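You operate a simulated robot arm through the tools that you are given. There is no shell and no other tool. Be economical: measure what you need, move in short steps, check, and stop when the job is done.

You run a simulated two-armed robot. Do the job below in one go: nothing can be reset, and whatever is moved stays where it is left.

## Task
Pick up the block with the black cap with one hand, pass it to the other hand and put it on the strip behind the splashback. Put the orange pad on the filling bench top. Take the small blue carton on the top of the steel island table and put it away on the shelf under the small steel bench. Put the small clear bottle marked "26" from the top of the grey cupboard on the yellow pad and the small clear bottle marked "57" on the top of the small steel bench. Take the blue glass marked "72" from the top of the grey cupboard and put it on the filler drip plate top. Put the tiny clear bottle marked "92" from the rubber mat of the sorting table on the strip behind the splashback. Put the medium gutter marked with an orange square on top of the steel disc on the third store shelf from the bottom. Put the yellow cap on the strip behind the splashback. Take the folded grey rag on the front of the low bench and put it away on the front of the steel table. Put the clear water bottle on the orange booklet. Switch the white wall switch on. Any order will do. Set down upright: small blue carton, small clear bottle, tiny clear bottle, medium gutter marked with an orange square, clear water bottle.

Only the result counts: the job must be done as asked and must still hold three seconds after the hand-in. Knocking over, shifting, dropping, spilling or breaking anything else fails it. Lids that push on must go on centred and level and be pressed home; caps that screw on are set level and turned clockwise until they are tight.

## Robot
Two 7-joint arms with two-finger parallel grippers on one trunk, on a base that drives. Base frame: it is fixed to the floor where the robot stands at the start and does not move with it; the origin is under the middle of the robot, x ahead of it, y to its left, z up; the surface under the hand at the start is at about z = 780. Readings come in mm, degrees, newtons and seconds.
The left shoulder is at the start at [50, 168, 1082], the right one opposite. With the tool pointing down near the work surface each hand reaches from about 200 to 660 mm from the robot's upright axis, wherever it stands, measured 20 degrees to its own side. Places, roughly: block with the black cap [500, 0, 750]; blue glass [-1250, -2250, 1000]; clear water bottle (7x7x23 cm) [9000, -4700, 500]; filler drip plate top (18x20 cm) [-920, 520, 900]; filling bench top [-1000, 100, 900]; folded grey rag (12x7x3 cm) [7100, -7200, 600]; front of the steel table [3400, -200, 900]; medium gutter marked with an orang (18x9x11 cm) [2800, -7700, 800]; orange booklet [9000, -4500, 500]; orange pad (9x7x5 cm) [400, 500, 800]; shelf under the small steel bench [-1100, -3500, 300]; small blue carton (6x6x9 cm) [1400, -400, 800]; small clear bottle [-1000, -2500, 1000]; steel disc [250, -8000, 1000]; strip behind the splashback (70x17 cm) [1980, -4640, 800]; tiny clear bottle [3000, -4500, 750]; top of the small steel bench [-1100, -3500, 900]; white wall switch [11000, -5300, 1200]; yellow cap (5x5x3 cm) [1300, -8000, 1100]; yellow pad (9x7x2 cm) [-900, -2200, 900]. Payload 1.57 kg a hand.
Tool frame (each hand has its own): the origin (TCP) lies between the finger pads and is the grasp point; the fingertips stand 30 mm ahead of it; z points along the fingers, y is the line along which they close. The gripper opens to 80 mm. The fingers are 17 mm wide and 12 mm thick; the gripper's body (40 by 82 mm) begins 80 mm behind the TCP.
Orientation is told as [roll, pitch, yaw] about the base's x, y, z axes, in that order, counted from this pose: with the fingers straight down and closing along the base's y, the tool's x points along the base's -x, its y along +y and its z along -z.

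## Interface
- The arms move only by the tool drive_tool. It takes "left_moves", "right_moves" or both (then of equal length, played together; a hand with none holds still); each is a list of rows, each a list of 3 entries, a list of its own where there are three numbers: the turn, a rotation vector about the tool's x, y, z in degrees, then the shift along the tool's x, y, z in cm, then the finger opening in cm, from 0 to 8. In form: [[[ax, ay, az], [dx, dy, dz], gripper], ...]. A call has 1 to 12 rows; each row shifts and turns the commanded pose from where the row before left it, along the tool's axes as they then stand. Each row takes 0.2 s and may step no farther than 50 mm and 8.6 degrees from the row before; otherwise, or with a gripper value out of range, the whole call is refused. A pose out of reach is approached as far as the arm can. The call stops where the force on the tool passes 40 N (or 10 N more than at its start, if that is more) or the arm is blocked; 0.2 s more then pass. The fingers move at their own pace (about 45 mm/s each) and stop on an object; they squeeze with about 34 N. The grip force told is the motor's: it shows also when the fingers shut on nothing. Time passes only in rows, and 0.2 s behind the last, so rows that do not move let the fingers close. The reply holds the time, the measured pose of the TCP, the force on the tool along the base axes, the opening and the grip force, in the units named above and with some noise, with the torque about the TCP (base axes, N m) and any sound that the robot's microphone picked up.
- Cameras (640 x 400 px; columns grow to the right, rows downward): "scene" is now at [80.1, 88.6, 1272.9]; the picture's right is [0.91, -0.42, 0.00], its down [-0.24, -0.52, -0.82] and it looks along [0.34, 0.75, -0.57] (base axes); focal length 214 px, centre (320, 200). "left" rides on the left gripper at [72, 7, -122] in its tool frame; the picture's right is [-0.09, 1.00, 0.00], its down [-0.84, -0.08, -0.54] and it looks along [-0.54, -0.05, 0.84] (tool axes); focal length 238 px, centre (320, 200). "right" rides on the right gripper at [72, -7, -122] in its tool frame; the picture's right is [0.09, 1.00, 0.00], its down [-0.84, 0.08, -0.54] and it looks along [-0.54, 0.05, 0.84] (tool axes); focal length 238 px, centre (320, 200). There is no depth. A picture from a camera that has moved, and an enlarged one, comes with that camera's place and axes in the base frame and with its lens. The place of the scene camera against the robot may be out by one fixed shift of up to 25 mm in any direction.
- snapshot(camera): a new picture of that camera. It takes no simulated time.
- move_column(by): slides the trunk up (or, below 0, down) by that many mm; the arms and the scene camera ride with it, the base frame stays. It gives what a move gives, with no picture.
- base_move(legs): drives the robot by 1 to 6 legs, each [ahead, left, turn to the left] in mm, mm and degrees, along the robot's own axes; the way and the turn of a leg run together, so that a leg with both is an arc; at most 1500 mm and 180 degrees a leg. The arms and the cameras ride along, it lands a little off, and it stops where it bumps. It gives what a move gives.
- turn_head(pan, tilt): turns the head with the scene camera to pan (to the left, within 80 degrees either way) and tilt (down, from -29 to 69), counted from straight ahead of the robot. It gives what a move gives.
- inspect(camera, box): a new picture of the part [left, top, right, bottom] of that camera's present view, enlarged. It takes no simulated time.
- hand_in(): hands the job in; it is judged then, once.

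Go step by step. Nothing tells you exact positions but the pictures and the camera data: compare them with the known pose of the tool, close in by small moves and look again before you grip or let go. The budget is 567 turns and 370 pictures, counting those below and the enlarged ones. Unless the task says otherwise, let go and move clear before handing in, and close with one line.

The tools are called after ">>>" as name(argument=value, ...) on one line, values as JSON. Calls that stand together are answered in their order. drive_tool: Moves the arms, as the interface text tells. Its arguments: {"type":"object","properties":{"left_moves":{"type":"array"},"right_moves":{"type":"array"}},"required":[]} The other tools are called the same way: move_column (by) slides the trunk up or down; base_move (legs) drives the base; turn_head (pan, tilt) turns the head that bears the scene camera; snapshot (camera) takes a picture; inspect (camera, box) takes an enlarged picture of a part of a camera's view; hand_in () hands the job in.

At the start:

```text
t: 0.0
left_tool_pos: [396.7, 414.1, 1122.8]
left_ee_rot: [0.0, 0.0, 0.1]
left_ft_force: [-0.2, -0.6, 0.2]
left_ft_torque: [-0.01, -0.02, -0.02]
left_gripper_width: 79.9
left_grip_force: 0.0
right_tool_pos: [410.8, 2.5, 1173.9]
right_ee_rot: [0.1, 0.0, 0.1]
right_ft_force: [0.1, -0.7, -0.3]
right_ft_torque: [-0.02, -0.03, -0.01]
right_gripper_width: 80.3
right_grip_force: 0.1
trunk travel left (down, up): [-250.0, 193.0]
robot x, y, heading: [-0.7, -1.6, 0.1]
head pan, tilt: [65.3, 34.7]
```

scene: 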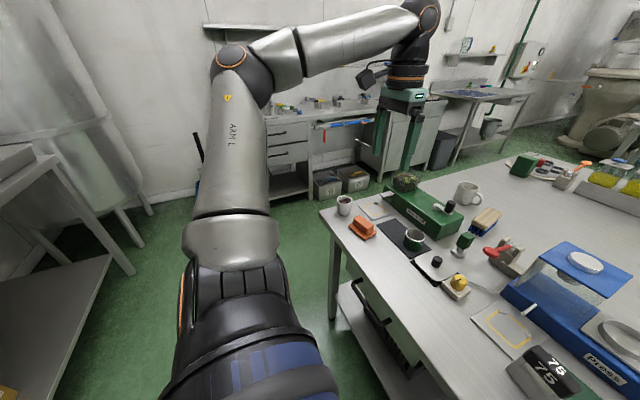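
right: 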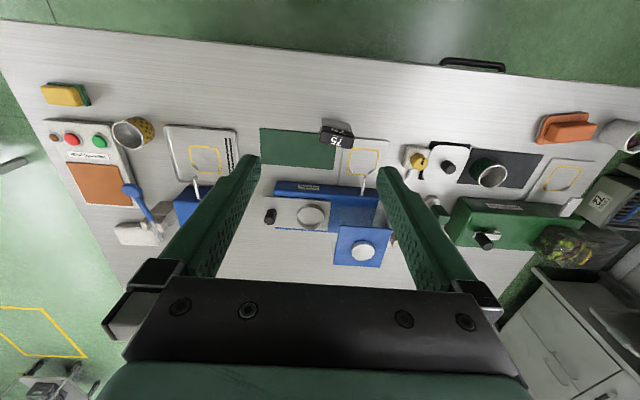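
left: 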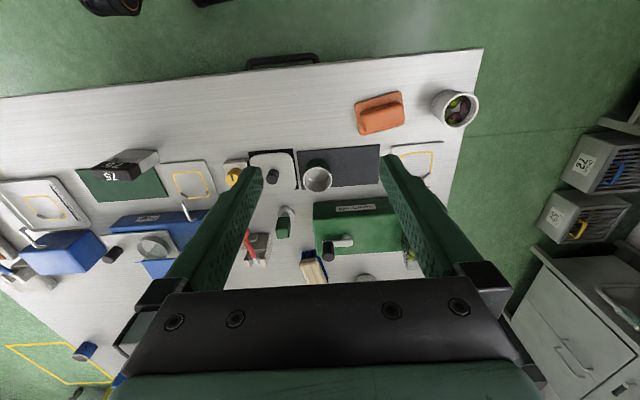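

I see the sorting table ahead, with the orange pad near the left edge and several gadgets on it. First I look straight ahead to find the block with the black cap.

>>> turn_head(pan=0, tilt=40)

>>> snapshot(camera="scene")

>>> inspect(camera="left", box=[60, 60, 480, 300])

```text
t: 1.4
left_tool_pos: [396.7, 413.7, 1122.3]
left_ee_rot: [0.0, 0.1, 0.0]
left_ft_force: [-0.5, 0.3, 0.1]
left_ft_torque: [0.01, 0.0, -0.02]
left_gripper_width: 79.9
left_grip_force: 0.0
right_tool_pos: [409.9, 1.8, 1173.2]
right_ee_rot: [0.0, -0.1, 0.1]
right_ft_force: [-0.5, -0.4, -0.2]
right_ft_torque: [-0.01, -0.02, 0.02]
right_gripper_width: 80.1
right_grip_force: 0.2
trunk travel left (down, up): [-250.0, 193.0]
robot x, y, heading: [-2.3, -0.4, 0.1]
head pan, tilt: [0.0, 40.0]
```

```text
366 pictures are left
camera scene: at [128.2, 8.5, 1264.8], right [0.0, -1.0, 0.0], down [-0.64, 0.0, -0.77], along [0.77, 0.0, -0.64], focal length 214 px, centre (320, 200)
```

scene: 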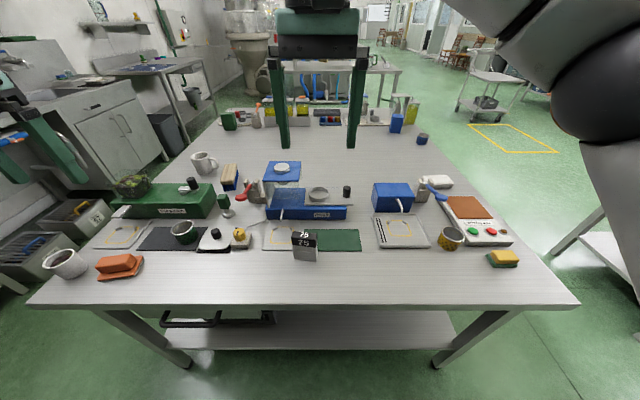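

```text
1.52 times, centred on (270, 180) of left
camera zoom: at [324.9, 420.0, 1243.1], right [0.09, 1.0, 0.0], down [0.84, -0.08, 0.54], along [0.54, -0.05, -0.84], focal length 363 px, centre (396, 230)
```

zoom: 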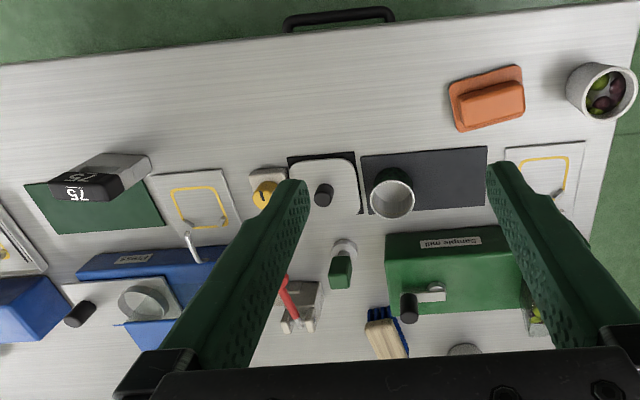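

The block "75" stands near (475, 40), and the orange pad is at about (429, 514). The pad is at the edge of the left hand's reach, so I drive 250 mm left and lower the left hand toward it.

>>> base_move(legs=[[0, 250, 0]])

>>> drive_tool(left_moves=[[[0, 0, 8.5], [0, 0, 3], 8], [[0, 0, 8.5], [0, 0, 3], 8], [[0, 0, 8.5], [0, 0, 3], 8], [[0, 0, 8.5], [0, 0, 3], 8], [[0, 0, 8.5], [0, 0, 3], 8], [[0, 0, 8.5], [0, 0, 3], 8], [[0, 0, 8.5], [0, 0, 0], 8], [[0, 0, 8.5], [0, 0, 0], 8], [[0, 0, 8.5], [0, 0, 0], 8], [[0, 0, 2.5], [0, 0, 0], 8]])

>>> snapshot(camera="left")

```text
t: 4.2
left_tool_pos: [398.6, 666.4, 1121.6]
left_ee_rot: [0.0, 0.0, -0.2]
left_ft_force: [-0.4, 0.2, 0.5]
left_ft_torque: [0.0, -0.04, 0.02]
left_gripper_width: 79.8
left_grip_force: 0.1
right_tool_pos: [411.5, 255.1, 1173.1]
right_ee_rot: [0.0, -0.1, -0.2]
right_ft_force: [-0.9, 0.3, 0.2]
right_ft_torque: [-0.02, -0.03, -0.03]
right_gripper_width: 80.0
right_grip_force: 0.0
trunk travel left (down, up): [-250.0, 193.0]
robot x, y, heading: [0.2, 254.1, -0.3]
head pan, tilt: [0.0, 40.0]
```

```text
t: 6.4
left_tool_pos: [398.3, 665.8, 942.0]
left_ee_rot: [0.0, 0.0, -79.3]
left_ft_force: [0.0, 0.1, -0.1]
left_ft_torque: [0.01, 0.0, 0.0]
left_gripper_width: 79.9
left_grip_force: 0.0
right_tool_pos: [412.6, 256.0, 1173.4]
right_ee_rot: [0.0, -0.1, -0.2]
right_ft_force: [-0.3, -0.1, 0.5]
right_ft_torque: [0.02, 0.01, -0.02]
right_gripper_width: 79.8
right_grip_force: 0.1
trunk travel left (down, up): [-250.0, 193.0]
robot x, y, heading: [-0.2, 253.7, -0.2]
head pan, tilt: [0.0, 40.0]
```

```text
364 pictures are left
camera left: at [391.6, 738.1, 1063.5], right [1.0, 0.1, 0.0], down [0.08, -0.84, 0.54], along [0.05, -0.54, -0.84], focal length 238 px, centre (320, 200)
```

left: 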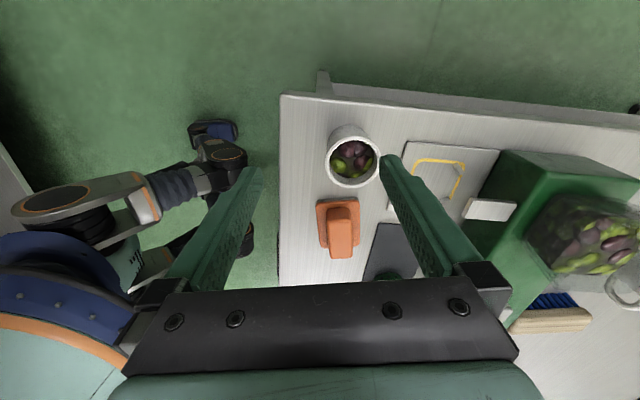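

The two views put the pad's block near (440, 521, 790). I move over it at this height and look again.

>>> drive_tool(left_moves=[[[0, 0, 0], [-3.75, 0.34, 0], 8], [[0, 0, 0], [-3.75, 0.34, 0], 8], [[0, 0, 0], [-3.75, 0.34, 0], 8], [[0, 0, 0], [-3.75, 0.34, 0], 8], [[0, 0, 0], [0, 0, 4], 8]])

>>> snapshot(camera="left")

```text
t: 7.6
left_tool_pos: [440.9, 522.5, 901.9]
left_ee_rot: [0.0, 0.0, -79.0]
left_ft_force: [0.1, 0.6, -0.9]
left_ft_torque: [-0.01, -0.02, 0.05]
left_gripper_width: 79.9
left_grip_force: 0.0
right_tool_pos: [411.9, 255.4, 1173.4]
right_ee_rot: [0.0, -0.2, -0.2]
right_ft_force: [-0.2, 0.3, 0.7]
right_ft_torque: [0.03, 0.01, -0.04]
right_gripper_width: 80.0
right_grip_force: 0.0
trunk travel left (down, up): [-250.0, 193.0]
robot x, y, heading: [-0.0, 251.9, -0.1]
head pan, tilt: [0.0, 40.0]
```

```text
363 pictures are left
camera left: at [434.0, 594.6, 1024.7], right [1.0, 0.1, 0.0], down [0.08, -0.84, 0.54], along [0.05, -0.54, -0.84], focal length 238 px, centre (320, 200)
```

left: 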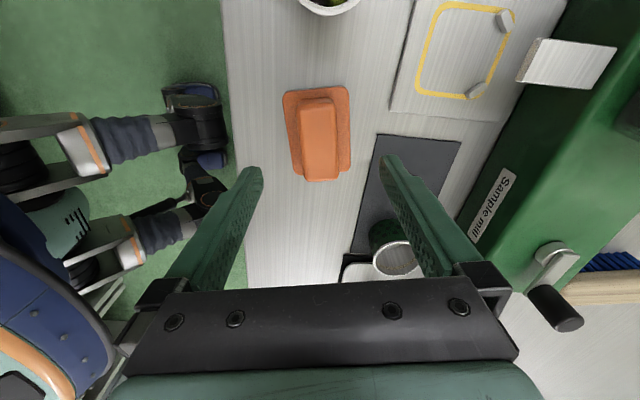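

The pad sits right under the fingers. I go down in two steps.

>>> drive_tool(left_moves=[[[0, 0, 3], [0, 0, 3], 8], [[0, 0, 0], [0, 0, 3], 8], [[0, 0, 0], [0, 0, 1.5], 8]])

>>> snapshot(camera="left")

```text
t: 8.4
left_tool_pos: [441.8, 521.7, 826.5]
left_ee_rot: [0.1, 0.0, -82.1]
left_ft_force: [0.1, -0.5, 0.3]
left_ft_torque: [-0.02, 0.02, 0.0]
left_gripper_width: 80.2
left_grip_force: 0.0
right_tool_pos: [411.6, 254.6, 1174.5]
right_ee_rot: [0.1, -0.1, -0.3]
right_ft_force: [0.6, -0.7, -0.4]
right_ft_torque: [0.03, 0.03, 0.0]
right_gripper_width: 80.3
right_grip_force: 0.1
trunk travel left (down, up): [-250.0, 193.0]
robot x, y, heading: [-0.0, 251.5, -0.4]
head pan, tilt: [0.0, 40.0]
```

```text
362 pictures are left
camera left: at [438.6, 594.1, 948.5], right [1.0, 0.05, 0.0], down [0.04, -0.84, 0.54], along [0.03, -0.54, -0.84], focal length 238 px, centre (320, 200)
```

left: 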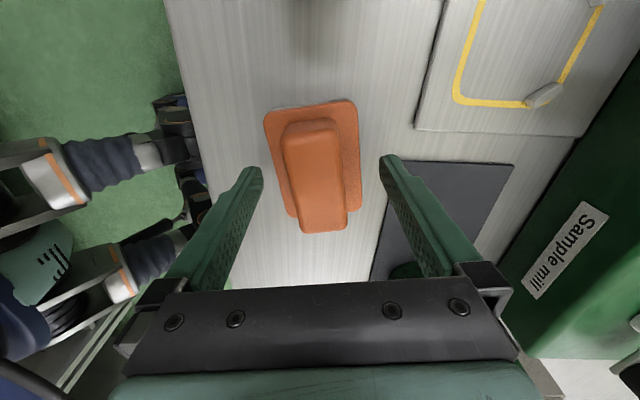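

The block's top is about level with the grasp point. I square the yaw, sink a little more, and close.

>>> drive_tool(left_moves=[[[0, 0, -7], [0, 0, 0.7], 8], [[0, 0, 0], [0, 0, 0.7], 8], [[0, 0, 0], [0, 0, 0], 2], [[0, 0, 0], [0, 0, 0], 2], [[0, 0, 0], [0, 0, 0], 2], [[0, 0, 0], [0, 0, 0], 2]])

>>> snapshot(camera="left")

```text
t: 9.8
left_tool_pos: [440.7, 520.5, 812.5]
left_ee_rot: [0.0, 0.0, -75.1]
left_ft_force: [0.2, 0.6, 0.0]
left_ft_torque: [0.01, -0.01, -0.02]
left_gripper_width: 62.1
left_grip_force: 34.4
right_tool_pos: [411.5, 255.8, 1174.4]
right_ee_rot: [-0.1, -0.1, -0.2]
right_ft_force: [-0.4, 0.6, 0.0]
right_ft_torque: [0.04, -0.02, 0.03]
right_gripper_width: 80.2
right_grip_force: 0.1
trunk travel left (down, up): [-250.0, 193.0]
robot x, y, heading: [-0.8, 255.8, -0.1]
head pan, tilt: [0.0, 40.0]
```

```text
361 pictures are left
camera left: at [428.6, 593.0, 934.0], right [0.99, 0.17, 0.0], down [0.14, -0.83, 0.54], along [0.09, -0.53, -0.84], focal length 238 px, centre (320, 200)
```

left: 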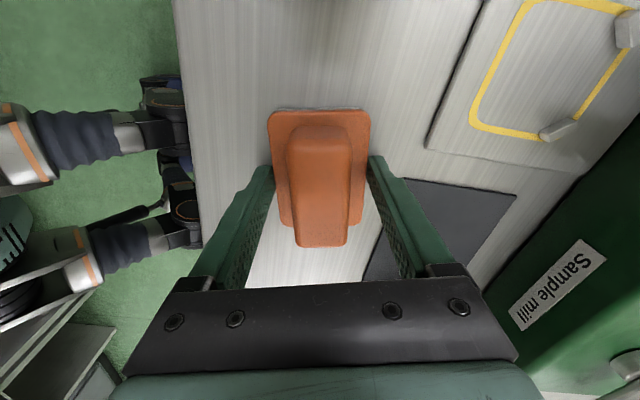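

The fingers caught the base plate (62 mm) at their tips. I open, rise, and grip the upper block instead.

>>> drive_tool(left_moves=[[[0, 0, 0], [0, 0, 0], 8], [[0, 0, 0], [0, 0, 0], 8], [[0, 0, 0], [-0.3, 0, -1.0], 8], [[0, 0, 0], [0, 0, 0], 2], [[0, 0, 0], [0, 0, 0], 2], [[0, 0, 0], [0, 0, 0], 2], [[0, 0, 0], [0, 0, 0], 2], [[0, 0, 0], [0, 0, 0], 2], [[0, 0, 0], [0, 0, 0], 2]])

>>> snapshot(camera="left")

```text
t: 11.8
left_tool_pos: [441.1, 517.7, 822.6]
left_ee_rot: [0.1, 0.0, -75.1]
left_ft_force: [0.1, 0.5, 2.3]
left_ft_torque: [-0.03, 0.01, 0.01]
left_gripper_width: 33.2
left_grip_force: 33.9
right_tool_pos: [411.4, 255.3, 1173.9]
right_ee_rot: [0.0, -0.1, -0.2]
right_ft_force: [-0.8, 0.1, 0.0]
right_ft_torque: [0.0, -0.01, 0.04]
right_gripper_width: 80.2
right_grip_force: 0.1
trunk travel left (down, up): [-250.0, 193.0]
robot x, y, heading: [1.1, 252.9, -0.2]
head pan, tilt: [0.0, 40.0]
```

```text
360 pictures are left
camera left: at [429.0, 589.7, 944.5], right [0.99, 0.17, 0.0], down [0.14, -0.83, 0.54], along [0.09, -0.53, -0.84], focal length 238 px, centre (320, 200)
```

left: 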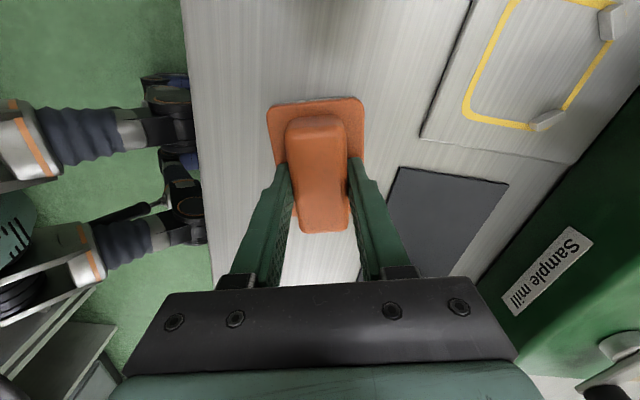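

I have the pad on its block. I lift it and look around to plan the drive.

>>> drive_tool(left_moves=[[[0, 0, 0], [0, 0, -4], 2], [[0, 0, -8], [0, 0, -5], 2], [[0, 0, -8], [0, 0, -5], 2], [[0, 0, -8], [0, 0, -5], 2], [[0, 0, -8], [0, 0, -5], 2], [[0, 0, -8], [0, 0, -4], 2], [[0, 0, -8], [0, 0, 0], 2], [[0, 0, -8], [0, 0, 0], 2], [[0, 0, -8], [0, 0, 0], 2], [[0, 0, -8], [0, 0, 0], 2]])

>>> turn_head(pan=-60, tilt=25)

>>> snapshot(camera="scene")

>>> turn_head(pan=75, tilt=25)

>>> snapshot(camera="scene")

```text
t: 14.0
left_tool_pos: [441.4, 518.6, 1102.5]
left_ee_rot: [0.0, 0.0, -2.9]
left_ft_force: [0.3, 0.0, -0.3]
left_ft_torque: [0.03, 0.01, 0.01]
left_gripper_width: 33.1
left_grip_force: 33.9
right_tool_pos: [411.1, 255.6, 1174.0]
right_ee_rot: [0.0, -0.1, -0.3]
right_ft_force: [0.0, -1.1, 0.1]
right_ft_torque: [-0.04, 0.0, 0.0]
right_gripper_width: 80.2
right_grip_force: 0.0
trunk travel left (down, up): [-250.0, 193.0]
robot x, y, heading: [4.8, 255.3, -0.2]
head pan, tilt: [0.0, 40.0]
```

```text
t: 15.3
left_tool_pos: [440.2, 518.2, 1103.3]
left_ee_rot: [0.1, 0.0, -3.2]
left_ft_force: [-0.1, -0.6, -0.9]
left_ft_torque: [-0.02, -0.01, -0.03]
left_gripper_width: 33.0
left_grip_force: 34.2
right_tool_pos: [411.2, 255.6, 1173.4]
right_ee_rot: [0.0, -0.2, -0.2]
right_ft_force: [-1.2, -0.1, 0.1]
right_ft_torque: [-0.01, 0.0, 0.02]
right_gripper_width: 80.0
right_grip_force: 0.1
trunk travel left (down, up): [-250.0, 193.0]
robot x, y, heading: [1.2, 253.3, -0.1]
head pan, tilt: [-60.0, 25.0]
```

```text
359 pictures are left
camera scene: at [89.5, 182.2, 1288.1], right [-0.87, -0.5, 0.0], down [-0.21, 0.37, -0.91], along [0.45, -0.79, -0.42], focal length 214 px, centre (320, 200)
```

scene: 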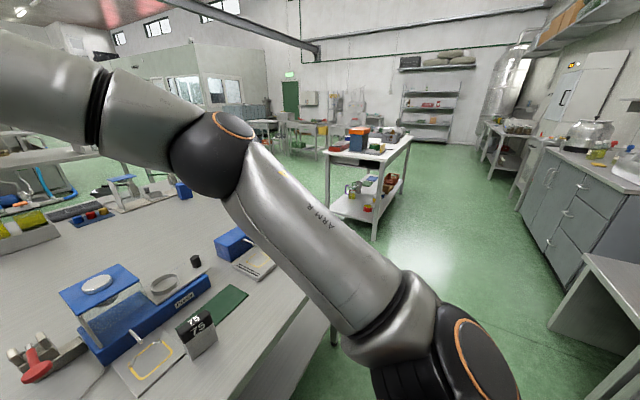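

```text
t: 17.5
left_tool_pos: [440.3, 519.5, 1102.5]
left_ee_rot: [0.0, -0.1, -3.2]
left_ft_force: [-0.8, 0.0, -0.5]
left_ft_torque: [0.01, 0.01, 0.02]
left_gripper_width: 32.9
left_grip_force: 34.3
right_tool_pos: [411.2, 255.2, 1173.6]
right_ee_rot: [-0.1, -0.1, -0.3]
right_ft_force: [0.8, 0.9, -0.4]
right_ft_torque: [-0.03, -0.02, -0.01]
right_gripper_width: 80.2
right_grip_force: 0.1
trunk travel left (down, up): [-250.0, 193.0]
robot x, y, heading: [2.0, 251.8, -0.2]
head pan, tilt: [75.0, 25.0]
```

```text
358 pictures are left
camera scene: at [67.8, 351.1, 1288.1], right [0.96, -0.26, 0.0], down [-0.11, -0.41, -0.91], along [0.24, 0.87, -0.42], focal length 214 px, centre (320, 200)
```

scene: 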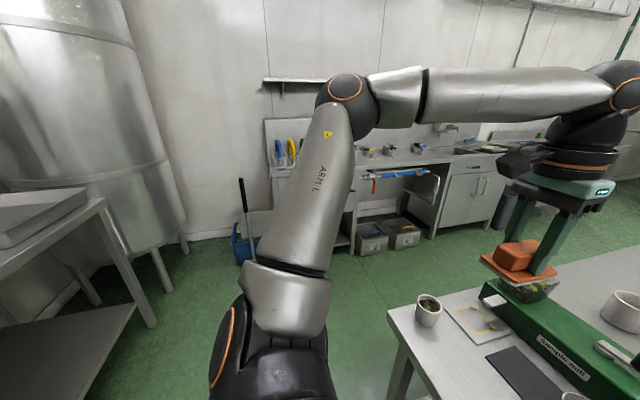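

The filling bench is behind me on the left. I turn 90° left on the spot and look toward it.

>>> base_move(legs=[[0, 0, 90]])

>>> turn_head(pan=70, tilt=30)

>>> snapshot(camera="scene")

```text
t: 21.7
left_tool_pos: [-266.8, 692.9, 1102.6]
left_ee_rot: [0.0, 0.0, 87.1]
left_ft_force: [0.4, 0.7, -0.5]
left_ft_torque: [0.03, 0.0, 0.04]
left_gripper_width: 32.8
left_grip_force: 33.8
right_tool_pos: [-1.9, 665.8, 1174.1]
right_ee_rot: [0.1, -0.2, 90.0]
right_ft_force: [0.3, 0.8, -0.3]
right_ft_torque: [0.0, 0.0, -0.02]
right_gripper_width: 80.0
right_grip_force: 0.0
trunk travel left (down, up): [-250.0, 193.0]
robot x, y, heading: [-0.4, 251.3, 90.4]
head pan, tilt: [75.0, 25.0]
```

```text
t: 22.4
left_tool_pos: [-266.5, 693.2, 1103.2]
left_ee_rot: [0.0, 0.0, 87.1]
left_ft_force: [-0.2, -0.9, -0.7]
left_ft_torque: [-0.01, -0.01, 0.0]
left_gripper_width: 32.9
left_grip_force: 33.9
right_tool_pos: [-2.7, 665.4, 1173.1]
right_ee_rot: [0.0, -0.2, 90.0]
right_ft_force: [0.7, -0.6, 0.9]
right_ft_torque: [0.02, 0.02, 0.02]
right_gripper_width: 80.0
right_grip_force: 0.0
trunk travel left (down, up): [-250.0, 193.0]
robot x, y, heading: [0.6, 252.6, 90.0]
head pan, tilt: [70.0, 30.0]
```

```text
357 pictures are left
camera scene: at [-81.5, 333.1, 1280.2], right [0.34, 0.94, 0.0], down [0.47, -0.17, -0.87], along [-0.81, 0.3, -0.5], focal length 214 px, centre (320, 200)
```

scene: 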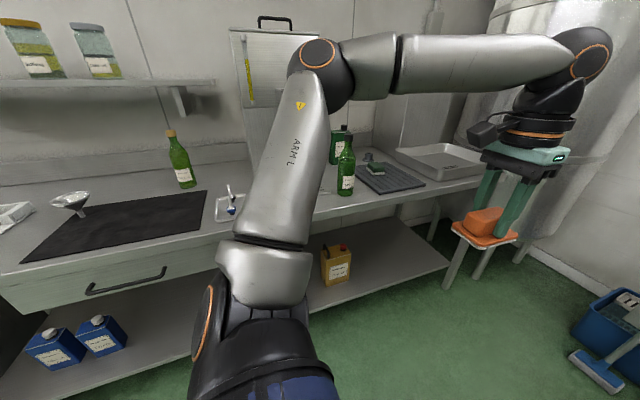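

The bench's front edge is at about x = -630. I turn to face it fully.

>>> base_move(legs=[[0, 0, 90]])

>>> turn_head(pan=0, tilt=35)

>>> snapshot(camera="scene")

>>> snapshot(camera="left")

```text
t: 26.5
left_tool_pos: [-442.4, -6.3, 1101.9]
left_ee_rot: [0.0, 0.0, 176.4]
left_ft_force: [-0.1, -0.9, -1.0]
left_ft_torque: [0.0, -0.01, 0.04]
left_gripper_width: 33.1
left_grip_force: 34.1
right_tool_pos: [-410.0, 256.3, 1172.4]
right_ee_rot: [0.0, -0.1, 179.4]
right_ft_force: [-0.3, -0.3, -0.3]
right_ft_torque: [-0.01, 0.01, 0.01]
right_gripper_width: 80.0
right_grip_force: 0.1
trunk travel left (down, up): [-250.0, 193.0]
robot x, y, heading: [-2.1, 252.7, 179.1]
head pan, tilt: [70.0, 30.0]
```

```text
t: 27.9
left_tool_pos: [-441.5, -7.3, 1102.9]
left_ee_rot: [0.0, 0.0, 176.4]
left_ft_force: [0.2, 0.1, 0.0]
left_ft_torque: [0.01, 0.01, 0.0]
left_gripper_width: 33.1
left_grip_force: 33.6
right_tool_pos: [-411.3, 256.2, 1173.5]
right_ee_rot: [0.0, -0.1, 179.3]
right_ft_force: [0.5, -0.5, 0.1]
right_ft_torque: [-0.01, 0.02, 0.02]
right_gripper_width: 79.9
right_grip_force: 0.2
trunk travel left (down, up): [-250.0, 193.0]
robot x, y, heading: [2.8, 251.3, 179.3]
head pan, tilt: [0.0, 35.0]
```

```text
356 pictures are left
camera scene: at [-124.5, 263.7, 1272.4], right [0.01, 1.0, 0.0], down [0.57, -0.01, -0.82], along [-0.82, 0.01, -0.57], focal length 214 px, centre (320, 200)
```

scene: 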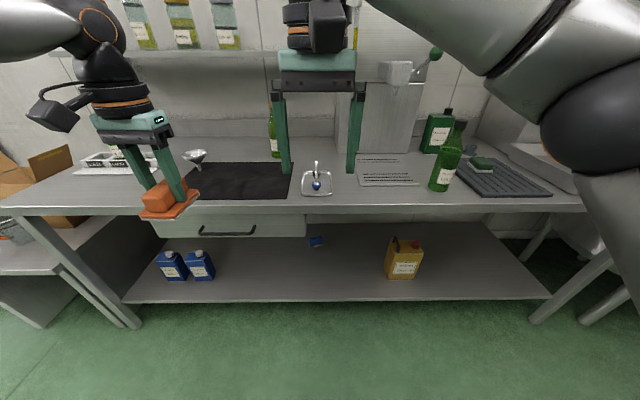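

```text
355 pictures are left
camera left: at [-371.0, -18.0, 1224.2], right [-0.15, -0.99, 0.0], down [-0.83, 0.13, 0.54], along [-0.54, 0.08, -0.84], focal length 238 px, centre (320, 200)
```

left: 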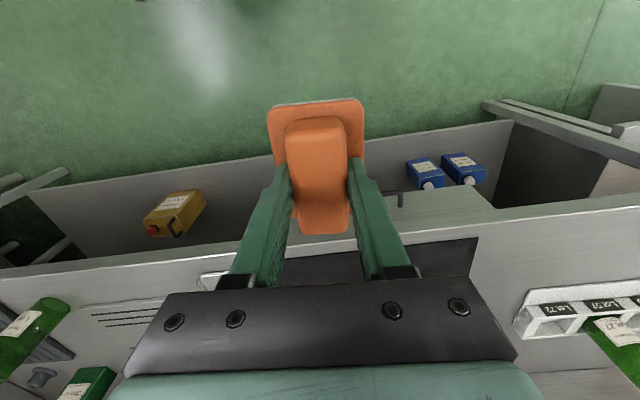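

The drip plate is the slotted plate right of the little dish. Bare bench lies in front of it, so I will put the pad at about (-680, 365). I turn the hand, retract the right one, and drive closer.

>>> drive_tool(left_moves=[[[0, 0, 8], [0, 0, -1], 2], [[0, 0, 8], [0, 0, -1], 2], [[0, 0, 8], [0, 0, -1], 2], [[0, 0, 8], [0, 0, -1], 2], [[0, 0, 8], [0, 0, 0], 2], [[0, 0, 8], [0, 0, 0], 2], [[0, 0, 8], [0, 0, 0], 2], [[0, 0, 8], [0, 0, 0], 2], [[0, 0, 8], [0, 0, 0], 2], [[0, 0, 8], [0, 0, 0], 2], [[0, 0, 8], [0, 0, 0], 2]], right_moves=[[[0, 0, 0], [2, 0, -2.5], 8], [[0, 0, 0], [2, 0, -2.5], 8], [[0, 0, 0], [2, 0, -2.5], 8], [[0, 0, 0], [2, 0, -2.5], 8], [[0, 0, 0], [0, 0, 0], 8], [[0, 0, 0], [0, 0, 0], 8], [[0, 0, 0], [0, 0, 0], 8], [[0, 0, 0], [0, 0, 0], 8], [[0, 0, 0], [0, 0, 0], 8], [[0, 0, 0], [0, 0, 0], 8], [[0, 0, 0], [0, 0, 0], 8]])

>>> base_move(legs=[[0, -265, 0.7], [240, 0, 0]])

>>> snapshot(camera="left")

>>> snapshot(camera="scene")

```text
t: 30.4
left_tool_pos: [-441.2, -8.1, 1141.9]
left_ee_rot: [0.0, 0.1, 88.2]
left_ft_force: [-0.6, 0.6, -1.0]
left_ft_torque: [0.03, -0.03, 0.01]
left_gripper_width: 33.2
left_grip_force: 34.1
right_tool_pos: [-332.1, 257.2, 1273.1]
right_ee_rot: [0.0, -0.1, 179.3]
right_ft_force: [-1.3, -0.3, -0.2]
right_ft_torque: [-0.01, 0.0, -0.01]
right_gripper_width: 80.0
right_grip_force: 0.0
trunk travel left (down, up): [-250.0, 193.0]
robot x, y, heading: [2.1, 254.2, 179.2]
head pan, tilt: [0.0, 35.0]
```

```text
t: 34.6
left_tool_pos: [-676.0, 251.5, 1143.4]
left_ee_rot: [0.0, 0.0, 89.1]
left_ft_force: [0.0, -0.4, -0.1]
left_ft_torque: [-0.02, 0.01, -0.01]
left_gripper_width: 33.0
left_grip_force: 34.4
right_tool_pos: [-569.5, 516.1, 1273.2]
right_ee_rot: [0.0, -0.2, 179.9]
right_ft_force: [0.1, -0.3, -0.1]
right_ft_torque: [-0.01, -0.03, 0.01]
right_gripper_width: 80.2
right_grip_force: 0.0
trunk travel left (down, up): [-250.0, 193.0]
robot x, y, heading: [-233.1, 519.6, -180.0]
head pan, tilt: [0.0, 35.0]
```

```text
354 pictures are left
camera left: at [-683.7, 179.7, 1263.8], right [-0.99, 0.11, 0.0], down [0.09, 0.84, 0.54], along [0.06, 0.54, -0.84], focal length 238 px, centre (320, 200)
```

left: 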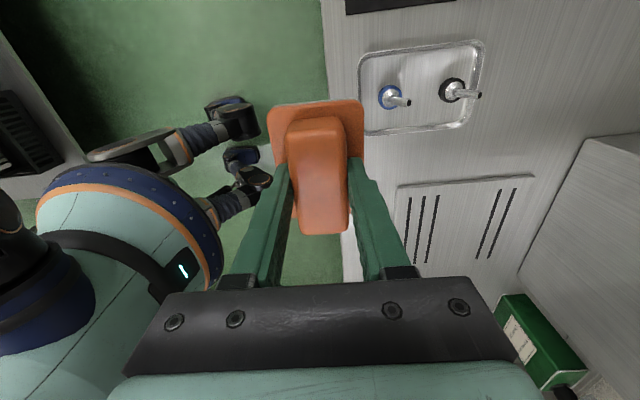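

```text
353 pictures are left
camera scene: at [-361.6, 526.2, 1272.3], right [0.0, 1.0, 0.0], down [0.57, 0.0, -0.82], along [-0.82, 0.0, -0.57], focal length 214 px, centre (320, 200)
```

scene: 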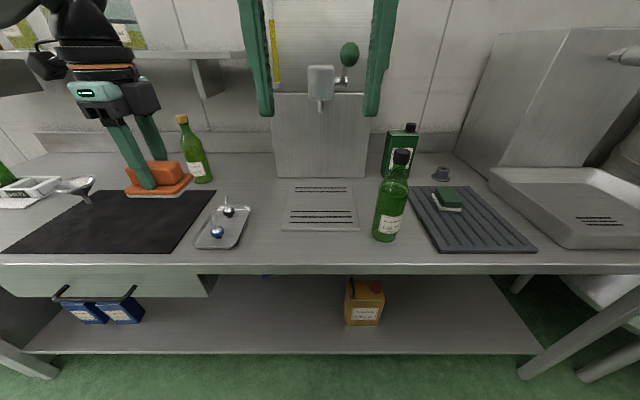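

The bare strip runs from x ≈ -691 to -802, between the tray and the drip plate. I move the pad over (-747, 395) and lower it partway.

>>> drive_tool(left_moves=[[[0, 0, 0], [-3.6, 1.78, 0], 2], [[0, 0, 0], [-3.6, 1.78, 0], 2], [[0, 0, 0], [-3.6, 1.78, 0], 2], [[0, 0, 0], [-3.6, 1.78, 0], 2], [[0, 0, 0], [0, 0, 5], 2], [[0, 0, 0], [0, 0, 5], 2], [[0, 0, 0], [0, 0, 4], 2]])

>>> snapshot(camera="left")

>>> snapshot(camera="scene")

```text
t: 36.2
left_tool_pos: [-687.4, 331.4, 975.2]
left_ee_rot: [0.1, 0.0, 89.1]
left_ft_force: [0.6, -0.4, -0.7]
left_ft_torque: [0.01, 0.0, -0.03]
left_gripper_width: 32.9
left_grip_force: 33.6
left hand out of reach, approached as far as the arm can: row 2, 3, 4
right_tool_pos: [-569.0, 516.7, 1273.1]
right_ee_rot: [-0.2, -0.1, 180.0]
right_ft_force: [-0.1, -0.1, -0.1]
right_ft_torque: [0.01, 0.0, 0.0]
right_gripper_width: 79.9
right_grip_force: 0.0
trunk travel left (down, up): [-250.0, 193.0]
robot x, y, heading: [-232.8, 518.7, -180.1]
head pan, tilt: [0.0, 35.0]
```

```text
352 pictures are left
camera left: at [-695.4, 259.8, 1096.8], right [-0.99, 0.11, 0.0], down [0.09, 0.84, 0.54], along [0.06, 0.54, -0.84], focal length 238 px, centre (320, 200)
```

left: 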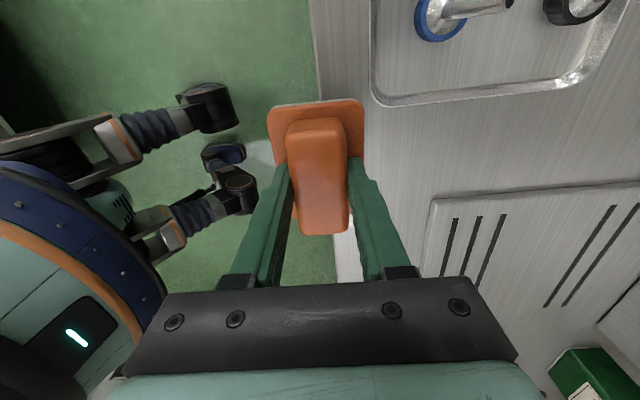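

```text
351 pictures are left
camera scene: at [-361.3, 526.2, 1272.3], right [0.0, 1.0, 0.0], down [0.57, 0.0, -0.82], along [-0.82, 0.0, -0.57], focal length 214 px, centre (320, 200)
```

scene: 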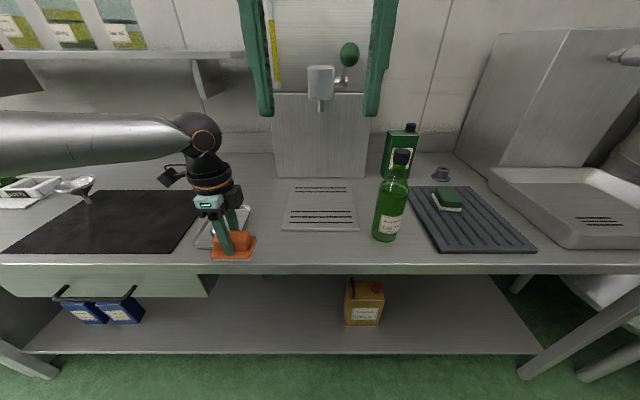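

The arm's reach ended short, so I shift the base by the missing 60 mm ahead and 64 mm to the right.

>>> base_move(legs=[[60, -64, 0]])

>>> snapshot(camera="left")

```text
t: 37.5
left_tool_pos: [-747.1, 394.5, 975.8]
left_ee_rot: [0.0, 0.0, 89.1]
left_ft_force: [-0.1, 0.1, -0.6]
left_ft_torque: [-0.02, 0.01, 0.0]
left_gripper_width: 33.1
left_grip_force: 34.0
right_tool_pos: [-628.2, 580.6, 1272.3]
right_ee_rot: [-0.1, -0.1, 180.0]
right_ft_force: [-0.5, 0.0, -0.3]
right_ft_torque: [0.01, 0.01, 0.01]
right_gripper_width: 80.0
right_grip_force: 0.0
trunk travel left (down, up): [-250.0, 193.0]
robot x, y, heading: [-296.1, 581.2, -180.0]
head pan, tilt: [0.0, 35.0]
```

```text
350 pictures are left
camera left: at [-755.6, 323.5, 1097.4], right [-0.99, 0.11, 0.0], down [0.09, 0.84, 0.54], along [0.06, 0.54, -0.84], focal length 238 px, centre (320, 200)
```

left: 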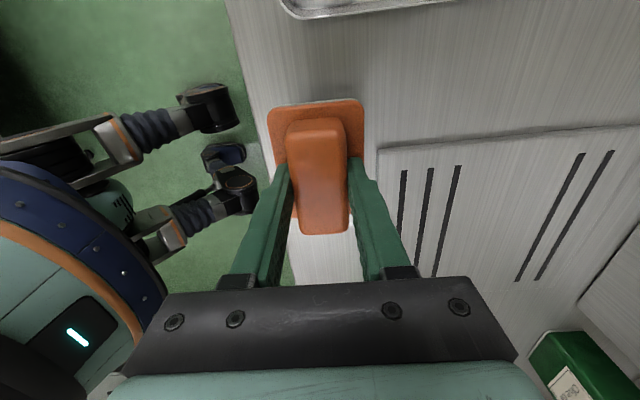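

The pad hangs midway between the edge and the plate. I lower it slowly until I feel the bench.

>>> drive_tool(left_moves=[[[0, 0, 0], [0, 0, 1], 2], [[0, 0, 0], [0, 0, 1], 2], [[0, 0, 0], [0, 0, 0.5], 2], [[0, 0, 0], [0, 0, 0.5], 2], [[0, 0, 0], [0, 0, 0.5], 2], [[0, 0, 0], [0, 0, 0.5], 2], [[0, 0, 0], [0, 0, 0.5], 2]])

>>> snapshot(camera="left")

```text
t: 39.1
left_tool_pos: [-746.9, 395.2, 931.1]
left_ee_rot: [0.0, 0.1, 89.1]
left_ft_force: [0.2, 0.3, -1.1]
left_ft_torque: [0.01, 0.0, 0.02]
left_gripper_width: 32.9
left_grip_force: 34.2
right_tool_pos: [-628.2, 580.1, 1273.2]
right_ee_rot: [0.0, 0.0, 179.9]
right_ft_force: [-0.7, 0.6, -0.5]
right_ft_torque: [-0.03, -0.01, 0.01]
right_gripper_width: 79.9
right_grip_force: 0.0
trunk travel left (down, up): [-250.0, 193.0]
robot x, y, heading: [-297.5, 585.5, -180.1]
head pan, tilt: [0.0, 35.0]
```

```text
349 pictures are left
camera left: at [-754.9, 322.7, 1052.2], right [-0.99, 0.11, 0.0], down [0.09, 0.84, 0.54], along [0.06, 0.54, -0.84], focal length 238 px, centre (320, 200)
```

left: 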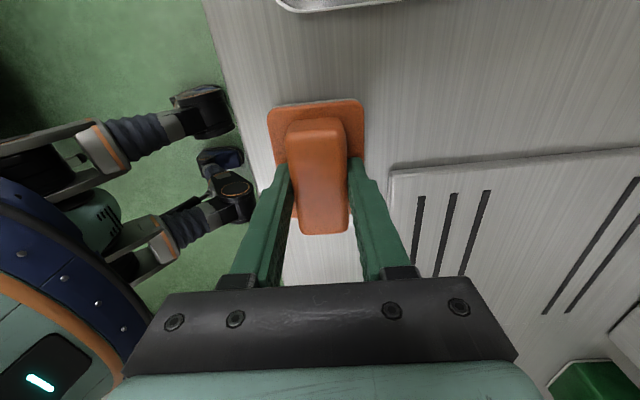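

>>> drive_tool(left_moves=[[[0, 0, 0], [0, 0, 0.5], 2], [[0, 0, 0], [0, 0, 0.5], 2], [[0, 0, 0], [0, 0, 0.5], 2], [[0, 0, 0], [0, 0, 0.5], 2], [[0, 0, 0], [0, 0, 0.5], 2], [[0, 0, 0], [0, 0, 0.5], 2], [[0, 0, 0], [0, 0, 0.5], 2], [[0, 0, 0], [0, 0, 0.5], 2], [[0, 0, 0], [0, 0, 0.5], 2], [[0, 0, 0], [0, 0, 0.5], 2]])

```text
t: 39.9
left_tool_pos: [-748.5, 393.8, 923.1]
left_ee_rot: [0.6, 0.0, 89.3]
left_ft_force: [5.4, -1.5, 17.1]
left_ft_torque: [-0.08, -0.83, -0.05]
left_gripper_width: 33.4
left_grip_force: 34.0
right_tool_pos: [-627.2, 578.7, 1272.7]
right_ee_rot: [0.0, -0.1, -180.0]
right_ft_force: [0.5, -1.1, -0.1]
right_ft_torque: [-0.02, -0.06, -0.02]
right_gripper_width: 80.1
right_grip_force: 0.1
trunk travel left (down, up): [-250.0, 193.0]
robot x, y, heading: [-297.1, 582.3, -179.9]
head pan, tilt: [0.0, 35.0]
stopped in row 4 (left hand): the force on the tool passed its limit at 45 N (the readings are from after the stop); the commanded pose is now the measured one
```

Contact. I open the fingers, lift straight up, and check.

>>> drive_tool(left_moves=[[[0, 0, 0], [0, 0, 0], 8], [[0, 0, 0], [0, 0, 0], 8], [[0, 0, 0], [0, 0, 0], 8], [[0, 0, 0], [0, 0, -3], 8], [[0, 0, 0], [0, 0, -5], 8], [[0, 0, 0], [0, 0, -5], 8], [[0, 0, 0], [0, 0, -5], 8]])

>>> snapshot(camera="left")

```text
t: 41.5
left_tool_pos: [-750.3, 392.1, 1100.7]
left_ee_rot: [0.5, -0.1, 89.2]
left_ft_force: [-1.0, -0.6, 0.8]
left_ft_torque: [0.01, 0.04, 0.02]
left_gripper_width: 80.1
left_grip_force: 0.1
right_tool_pos: [-629.1, 579.1, 1273.5]
right_ee_rot: [0.0, -0.2, -180.0]
right_ft_force: [-0.4, -1.2, 0.2]
right_ft_torque: [0.02, 0.03, 0.01]
right_gripper_width: 80.1
right_grip_force: 0.0
trunk travel left (down, up): [-250.0, 193.0]
robot x, y, heading: [-294.1, 582.4, -180.0]
head pan, tilt: [0.0, 35.0]
```

```text
348 pictures are left
camera left: at [-757.5, 320.9, 1221.6], right [-0.99, 0.11, 0.01], down [0.09, 0.83, 0.54], along [0.05, 0.54, -0.84], focal length 238 px, centre (320, 200)
```

left: 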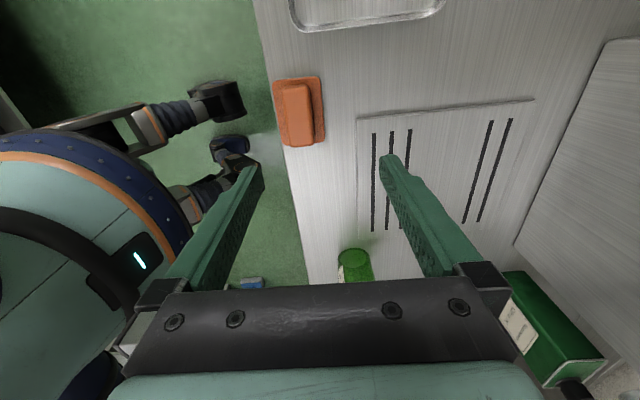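

The pad landed but lies flush with the bench's front edge. I regrip it and move it about 25 mm inward.

>>> drive_tool(left_moves=[[[0, 0, 0], [0.8, -2.7, 0], 8], [[0, 0, 0], [0, 0, 4.3], 8], [[0, 0, 0], [0, 0, 4.3], 8], [[0, 0, 0], [0, 0, 4.3], 8], [[0, 0, 0], [0, 0, 4.3], 8], [[0, 0, 0], [0, 0, 0], 2], [[0, 0, 0], [0, 0, 0], 2], [[0, 0, 0], [0, 0, 0], 2], [[0, 0, 0], [0, 0, 0], 2]])

>>> snapshot(camera="left")

```text
t: 43.5
left_tool_pos: [-722.4, 386.0, 926.3]
left_ee_rot: [0.5, 0.0, 89.2]
left_ft_force: [-0.2, -0.3, 0.3]
left_ft_torque: [0.01, 0.0, -0.02]
left_gripper_width: 33.2
left_grip_force: 24.7
right_tool_pos: [-628.1, 579.1, 1273.8]
right_ee_rot: [0.1, -0.1, -180.0]
right_ft_force: [-0.3, -0.6, -0.2]
right_ft_torque: [-0.01, 0.02, 0.0]
right_gripper_width: 80.1
right_grip_force: 0.1
trunk travel left (down, up): [-250.0, 193.0]
robot x, y, heading: [-296.1, 583.6, -179.9]
head pan, tilt: [0.0, 35.0]
```

```text
347 pictures are left
camera left: at [-730.1, 315.4, 1047.3], right [-0.99, 0.11, 0.01], down [0.09, 0.84, 0.54], along [0.05, 0.54, -0.84], focal length 238 px, centre (320, 200)
```

left: 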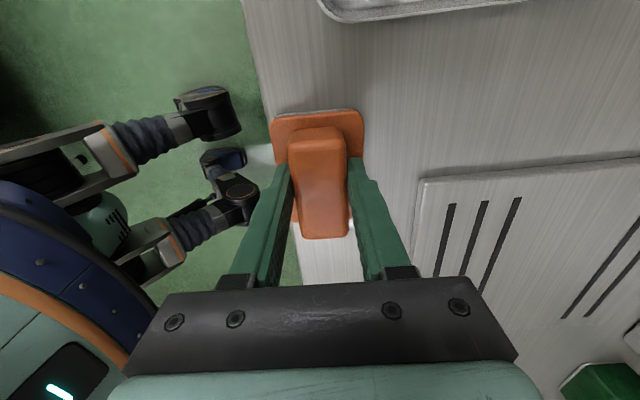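

>>> drive_tool(left_moves=[[[0, 0, 0], [0, 0, 0], 2], [[0, 0, 0], [0, 0, -1], 2], [[0, 0, 0], [0, 2.7, 0], 2], [[0, 0, 0], [0, 0, 0.4], 2], [[0, 0, 0], [0, 0, 0.3], 2], [[0, 0, 0], [0, 0, 0.2], 2], [[0, 0, 0], [0, 0, 0], 2]])

>>> snapshot(camera="left")

```text
t: 45.1
left_tool_pos: [-749.0, 386.4, 927.0]
left_ee_rot: [0.5, -0.2, 89.3]
left_ft_force: [0.5, 0.0, -0.8]
left_ft_torque: [-0.01, -0.04, -0.01]
left_gripper_width: 33.4
left_grip_force: 33.6
right_tool_pos: [-627.6, 579.2, 1272.2]
right_ee_rot: [0.0, -0.1, -180.0]
right_ft_force: [0.2, 0.0, -0.2]
right_ft_torque: [-0.01, 0.01, -0.01]
right_gripper_width: 80.0
right_grip_force: 0.2
trunk travel left (down, up): [-250.0, 193.0]
robot x, y, heading: [-294.2, 578.9, -179.8]
head pan, tilt: [0.0, 35.0]
```

```text
346 pictures are left
camera left: at [-755.8, 314.7, 1049.8], right [-0.99, 0.11, 0.01], down [0.09, 0.83, 0.54], along [0.05, 0.54, -0.84], focal length 238 px, centre (320, 200)
```

left: 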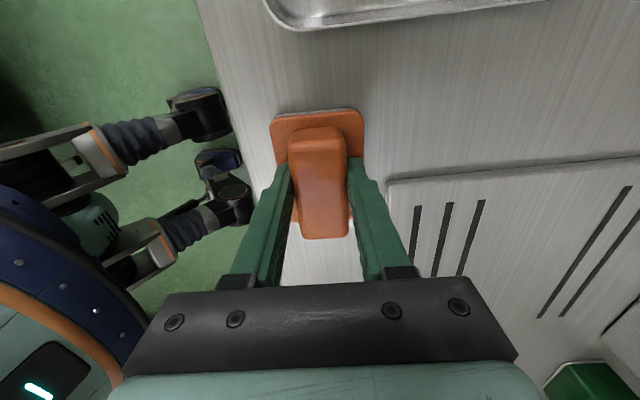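

>>> drive_tool(left_moves=[[[0, 0, 0], [0, 0, 0.15], 2], [[0, 0, 0], [0, 0, 0.1], 2], [[0, 0, 0], [0, 0, 0], 2]])

>>> drive_tool(left_moves=[[[0, 0, 0], [0, 0, 0], 4], [[0, 0, 0], [0, 0, 0], 5], [[0, 0, 0], [0, 0, 0], 8], [[0, 0, 0], [0, 0, 0], 8]])

>>> snapshot(camera="left")

```text
t: 45.9
left_tool_pos: [-749.6, 386.2, 927.3]
left_ee_rot: [0.4, 0.0, 89.2]
left_ft_force: [0.3, 0.1, -1.6]
left_ft_torque: [0.0, 0.06, -0.02]
left_gripper_width: 32.8
left_grip_force: 33.7
right_tool_pos: [-628.0, 580.6, 1273.2]
right_ee_rot: [0.0, -0.1, -180.0]
right_ft_force: [-0.1, -0.5, 0.4]
right_ft_torque: [-0.03, 0.02, -0.01]
right_gripper_width: 79.8
right_grip_force: 0.0
trunk travel left (down, up): [-250.0, 193.0]
robot x, y, heading: [-295.8, 580.8, -179.9]
head pan, tilt: [0.0, 35.0]
```

```text
t: 46.9
left_tool_pos: [-749.4, 386.6, 927.0]
left_ee_rot: [0.6, 0.0, 89.2]
left_ft_force: [-0.4, 0.2, -0.5]
left_ft_torque: [0.0, 0.01, 0.03]
left_gripper_width: 79.8
left_grip_force: 0.1
right_tool_pos: [-627.5, 579.6, 1272.7]
right_ee_rot: [0.0, 0.0, -180.0]
right_ft_force: [0.4, 0.2, 0.6]
right_ft_torque: [0.03, -0.01, 0.0]
right_gripper_width: 79.9
right_grip_force: 0.0
trunk travel left (down, up): [-250.0, 193.0]
robot x, y, heading: [-295.0, 580.7, -180.0]
head pan, tilt: [0.0, 35.0]
```

```text
345 pictures are left
camera left: at [-756.4, 314.6, 1048.0], right [-0.99, 0.11, 0.01], down [0.09, 0.83, 0.54], along [0.05, 0.54, -0.84], focal length 238 px, centre (320, 200)
```

left: 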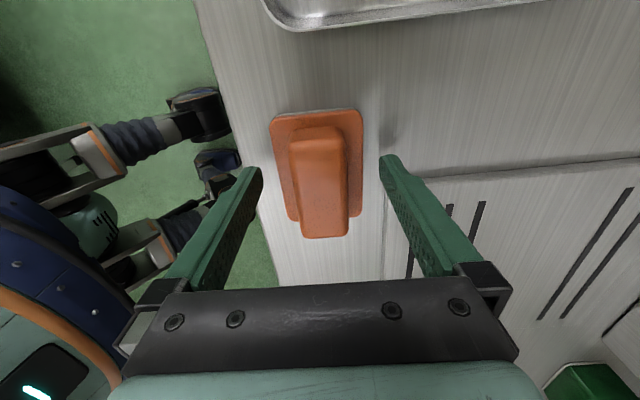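

>>> drive_tool(left_moves=[[[0, 0, 0], [0, 0, -2], 8], [[0, 0, 0], [0, 0, -4], 8], [[0, 0, 0], [0, 0, -5], 8], [[0, 0, 0], [0, 0, -5], 8], [[0, 0, 0], [0, 0, -3], 8], [[0, 0, -8], [0, 0, 0], 8], [[0, 0, -8], [0, 0, 0], 8], [[0, 0, -8], [0, 0, 0], 8], [[0, 0, -8], [0, 0, 0], 8], [[0, 0, -8], [0, 0, 0], 8], [[0, 0, -8], [0, 0, 0], 8], [[0, 0, -8], [0, 0, 0], 8]])

>>> snapshot(camera="scene")

```text
t: 49.5
left_tool_pos: [-747.5, 384.5, 1116.9]
left_ee_rot: [0.2, -0.5, 145.3]
left_ft_force: [-0.3, 0.5, 0.3]
left_ft_torque: [0.03, 0.01, 0.01]
left_gripper_width: 79.9
left_grip_force: 0.0
right_tool_pos: [-627.4, 578.5, 1272.7]
right_ee_rot: [0.0, -0.1, -180.0]
right_ft_force: [0.3, 0.3, -0.1]
right_ft_torque: [-0.03, 0.0, 0.03]
right_gripper_width: 79.9
right_grip_force: 0.2
trunk travel left (down, up): [-250.0, 193.0]
robot x, y, heading: [-293.4, 582.2, -179.8]
head pan, tilt: [0.0, 35.0]
```

```text
344 pictures are left
camera scene: at [-420.9, 589.3, 1272.4], right [0.0, 1.0, 0.0], down [0.57, 0.0, -0.82], along [-0.82, 0.0, -0.57], focal length 214 px, centre (320, 200)
```

scene: 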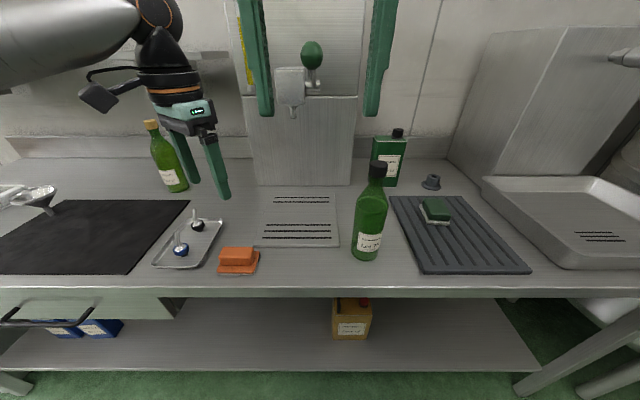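

The pad sits well. I back away, face along -y, and look down the aisle for the next drive.

>>> base_move(legs=[[-290, 0, 0], [0, 330, 0], [0, 0, 90]])

>>> turn_head(pan=0, tilt=45)

>>> snapshot(camera="scene")

>>> turn_head(pan=0, tilt=10)

>>> snapshot(camera="scene")

```text
t: 58.5
left_tool_pos: [193.1, -201.7, 1117.3]
left_ee_rot: [0.3, -0.5, -125.5]
left_ft_force: [-0.4, 0.0, 0.6]
left_ft_torque: [0.01, -0.04, 0.0]
left_gripper_width: 80.3
left_grip_force: 0.0
right_tool_pos: [1.5, -79.3, 1273.2]
right_ee_rot: [0.0, -0.1, -90.7]
right_ft_force: [-0.6, -0.1, 0.4]
right_ft_torque: [-0.01, 0.0, -0.02]
right_gripper_width: 80.1
right_grip_force: 0.1
trunk travel left (down, up): [-250.0, 193.0]
robot x, y, heading: [1.1, 248.7, -90.3]
head pan, tilt: [0.0, 35.0]
```

```text
t: 59.2
left_tool_pos: [193.9, -202.0, 1116.9]
left_ee_rot: [0.4, -0.5, -125.5]
left_ft_force: [0.3, 0.3, -0.1]
left_ft_torque: [-0.03, 0.02, 0.01]
left_gripper_width: 80.0
left_grip_force: 0.1
right_tool_pos: [2.1, -80.9, 1272.3]
right_ee_rot: [0.0, -0.2, -90.7]
right_ft_force: [0.3, -0.4, -0.1]
right_ft_torque: [0.01, -0.01, -0.02]
right_gripper_width: 80.0
right_grip_force: 0.0
trunk travel left (down, up): [-250.0, 193.0]
robot x, y, heading: [0.9, 249.3, -90.9]
head pan, tilt: [0.0, 45.0]
```

```text
343 pictures are left
camera scene: at [5.4, 139.1, 1257.6], right [-1.0, 0.01, 0.0], down [0.01, 0.71, -0.71], along [-0.01, -0.71, -0.71], focal length 214 px, centre (320, 200)
```

scene: 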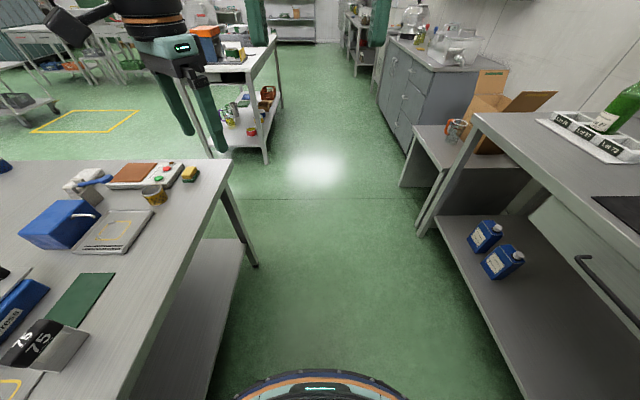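

```text
t: 60.2
left_tool_pos: [193.7, -201.9, 1117.1]
left_ee_rot: [0.3, -0.6, -125.5]
left_ft_force: [-0.6, 0.1, 0.6]
left_ft_torque: [-0.01, -0.02, 0.01]
left_gripper_width: 80.2
left_grip_force: 0.0
right_tool_pos: [1.1, -79.1, 1271.9]
right_ee_rot: [-0.1, -0.1, -90.7]
right_ft_force: [-0.5, -0.4, -1.1]
right_ft_torque: [-0.01, -0.02, 0.01]
right_gripper_width: 80.0
right_grip_force: 0.0
trunk travel left (down, up): [-250.0, 193.0]
robot x, y, heading: [4.1, 252.8, -90.6]
head pan, tilt: [0.0, 10.0]
```

```text
342 pictures are left
camera scene: at [5.3, 127.4, 1312.4], right [-1.0, 0.01, 0.0], down [0.0, 0.17, -0.98], along [-0.01, -0.98, -0.17], focal length 214 px, centre (320, 200)
```

scene: 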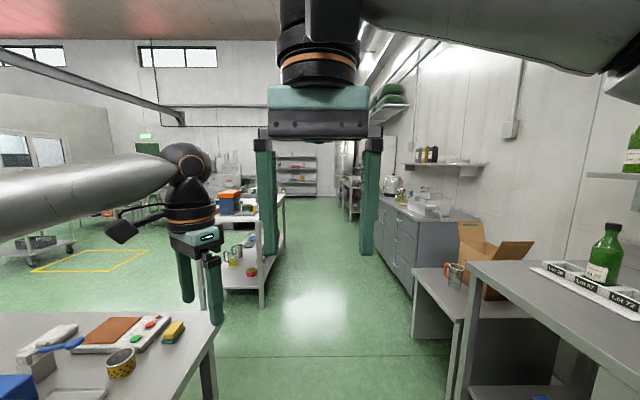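

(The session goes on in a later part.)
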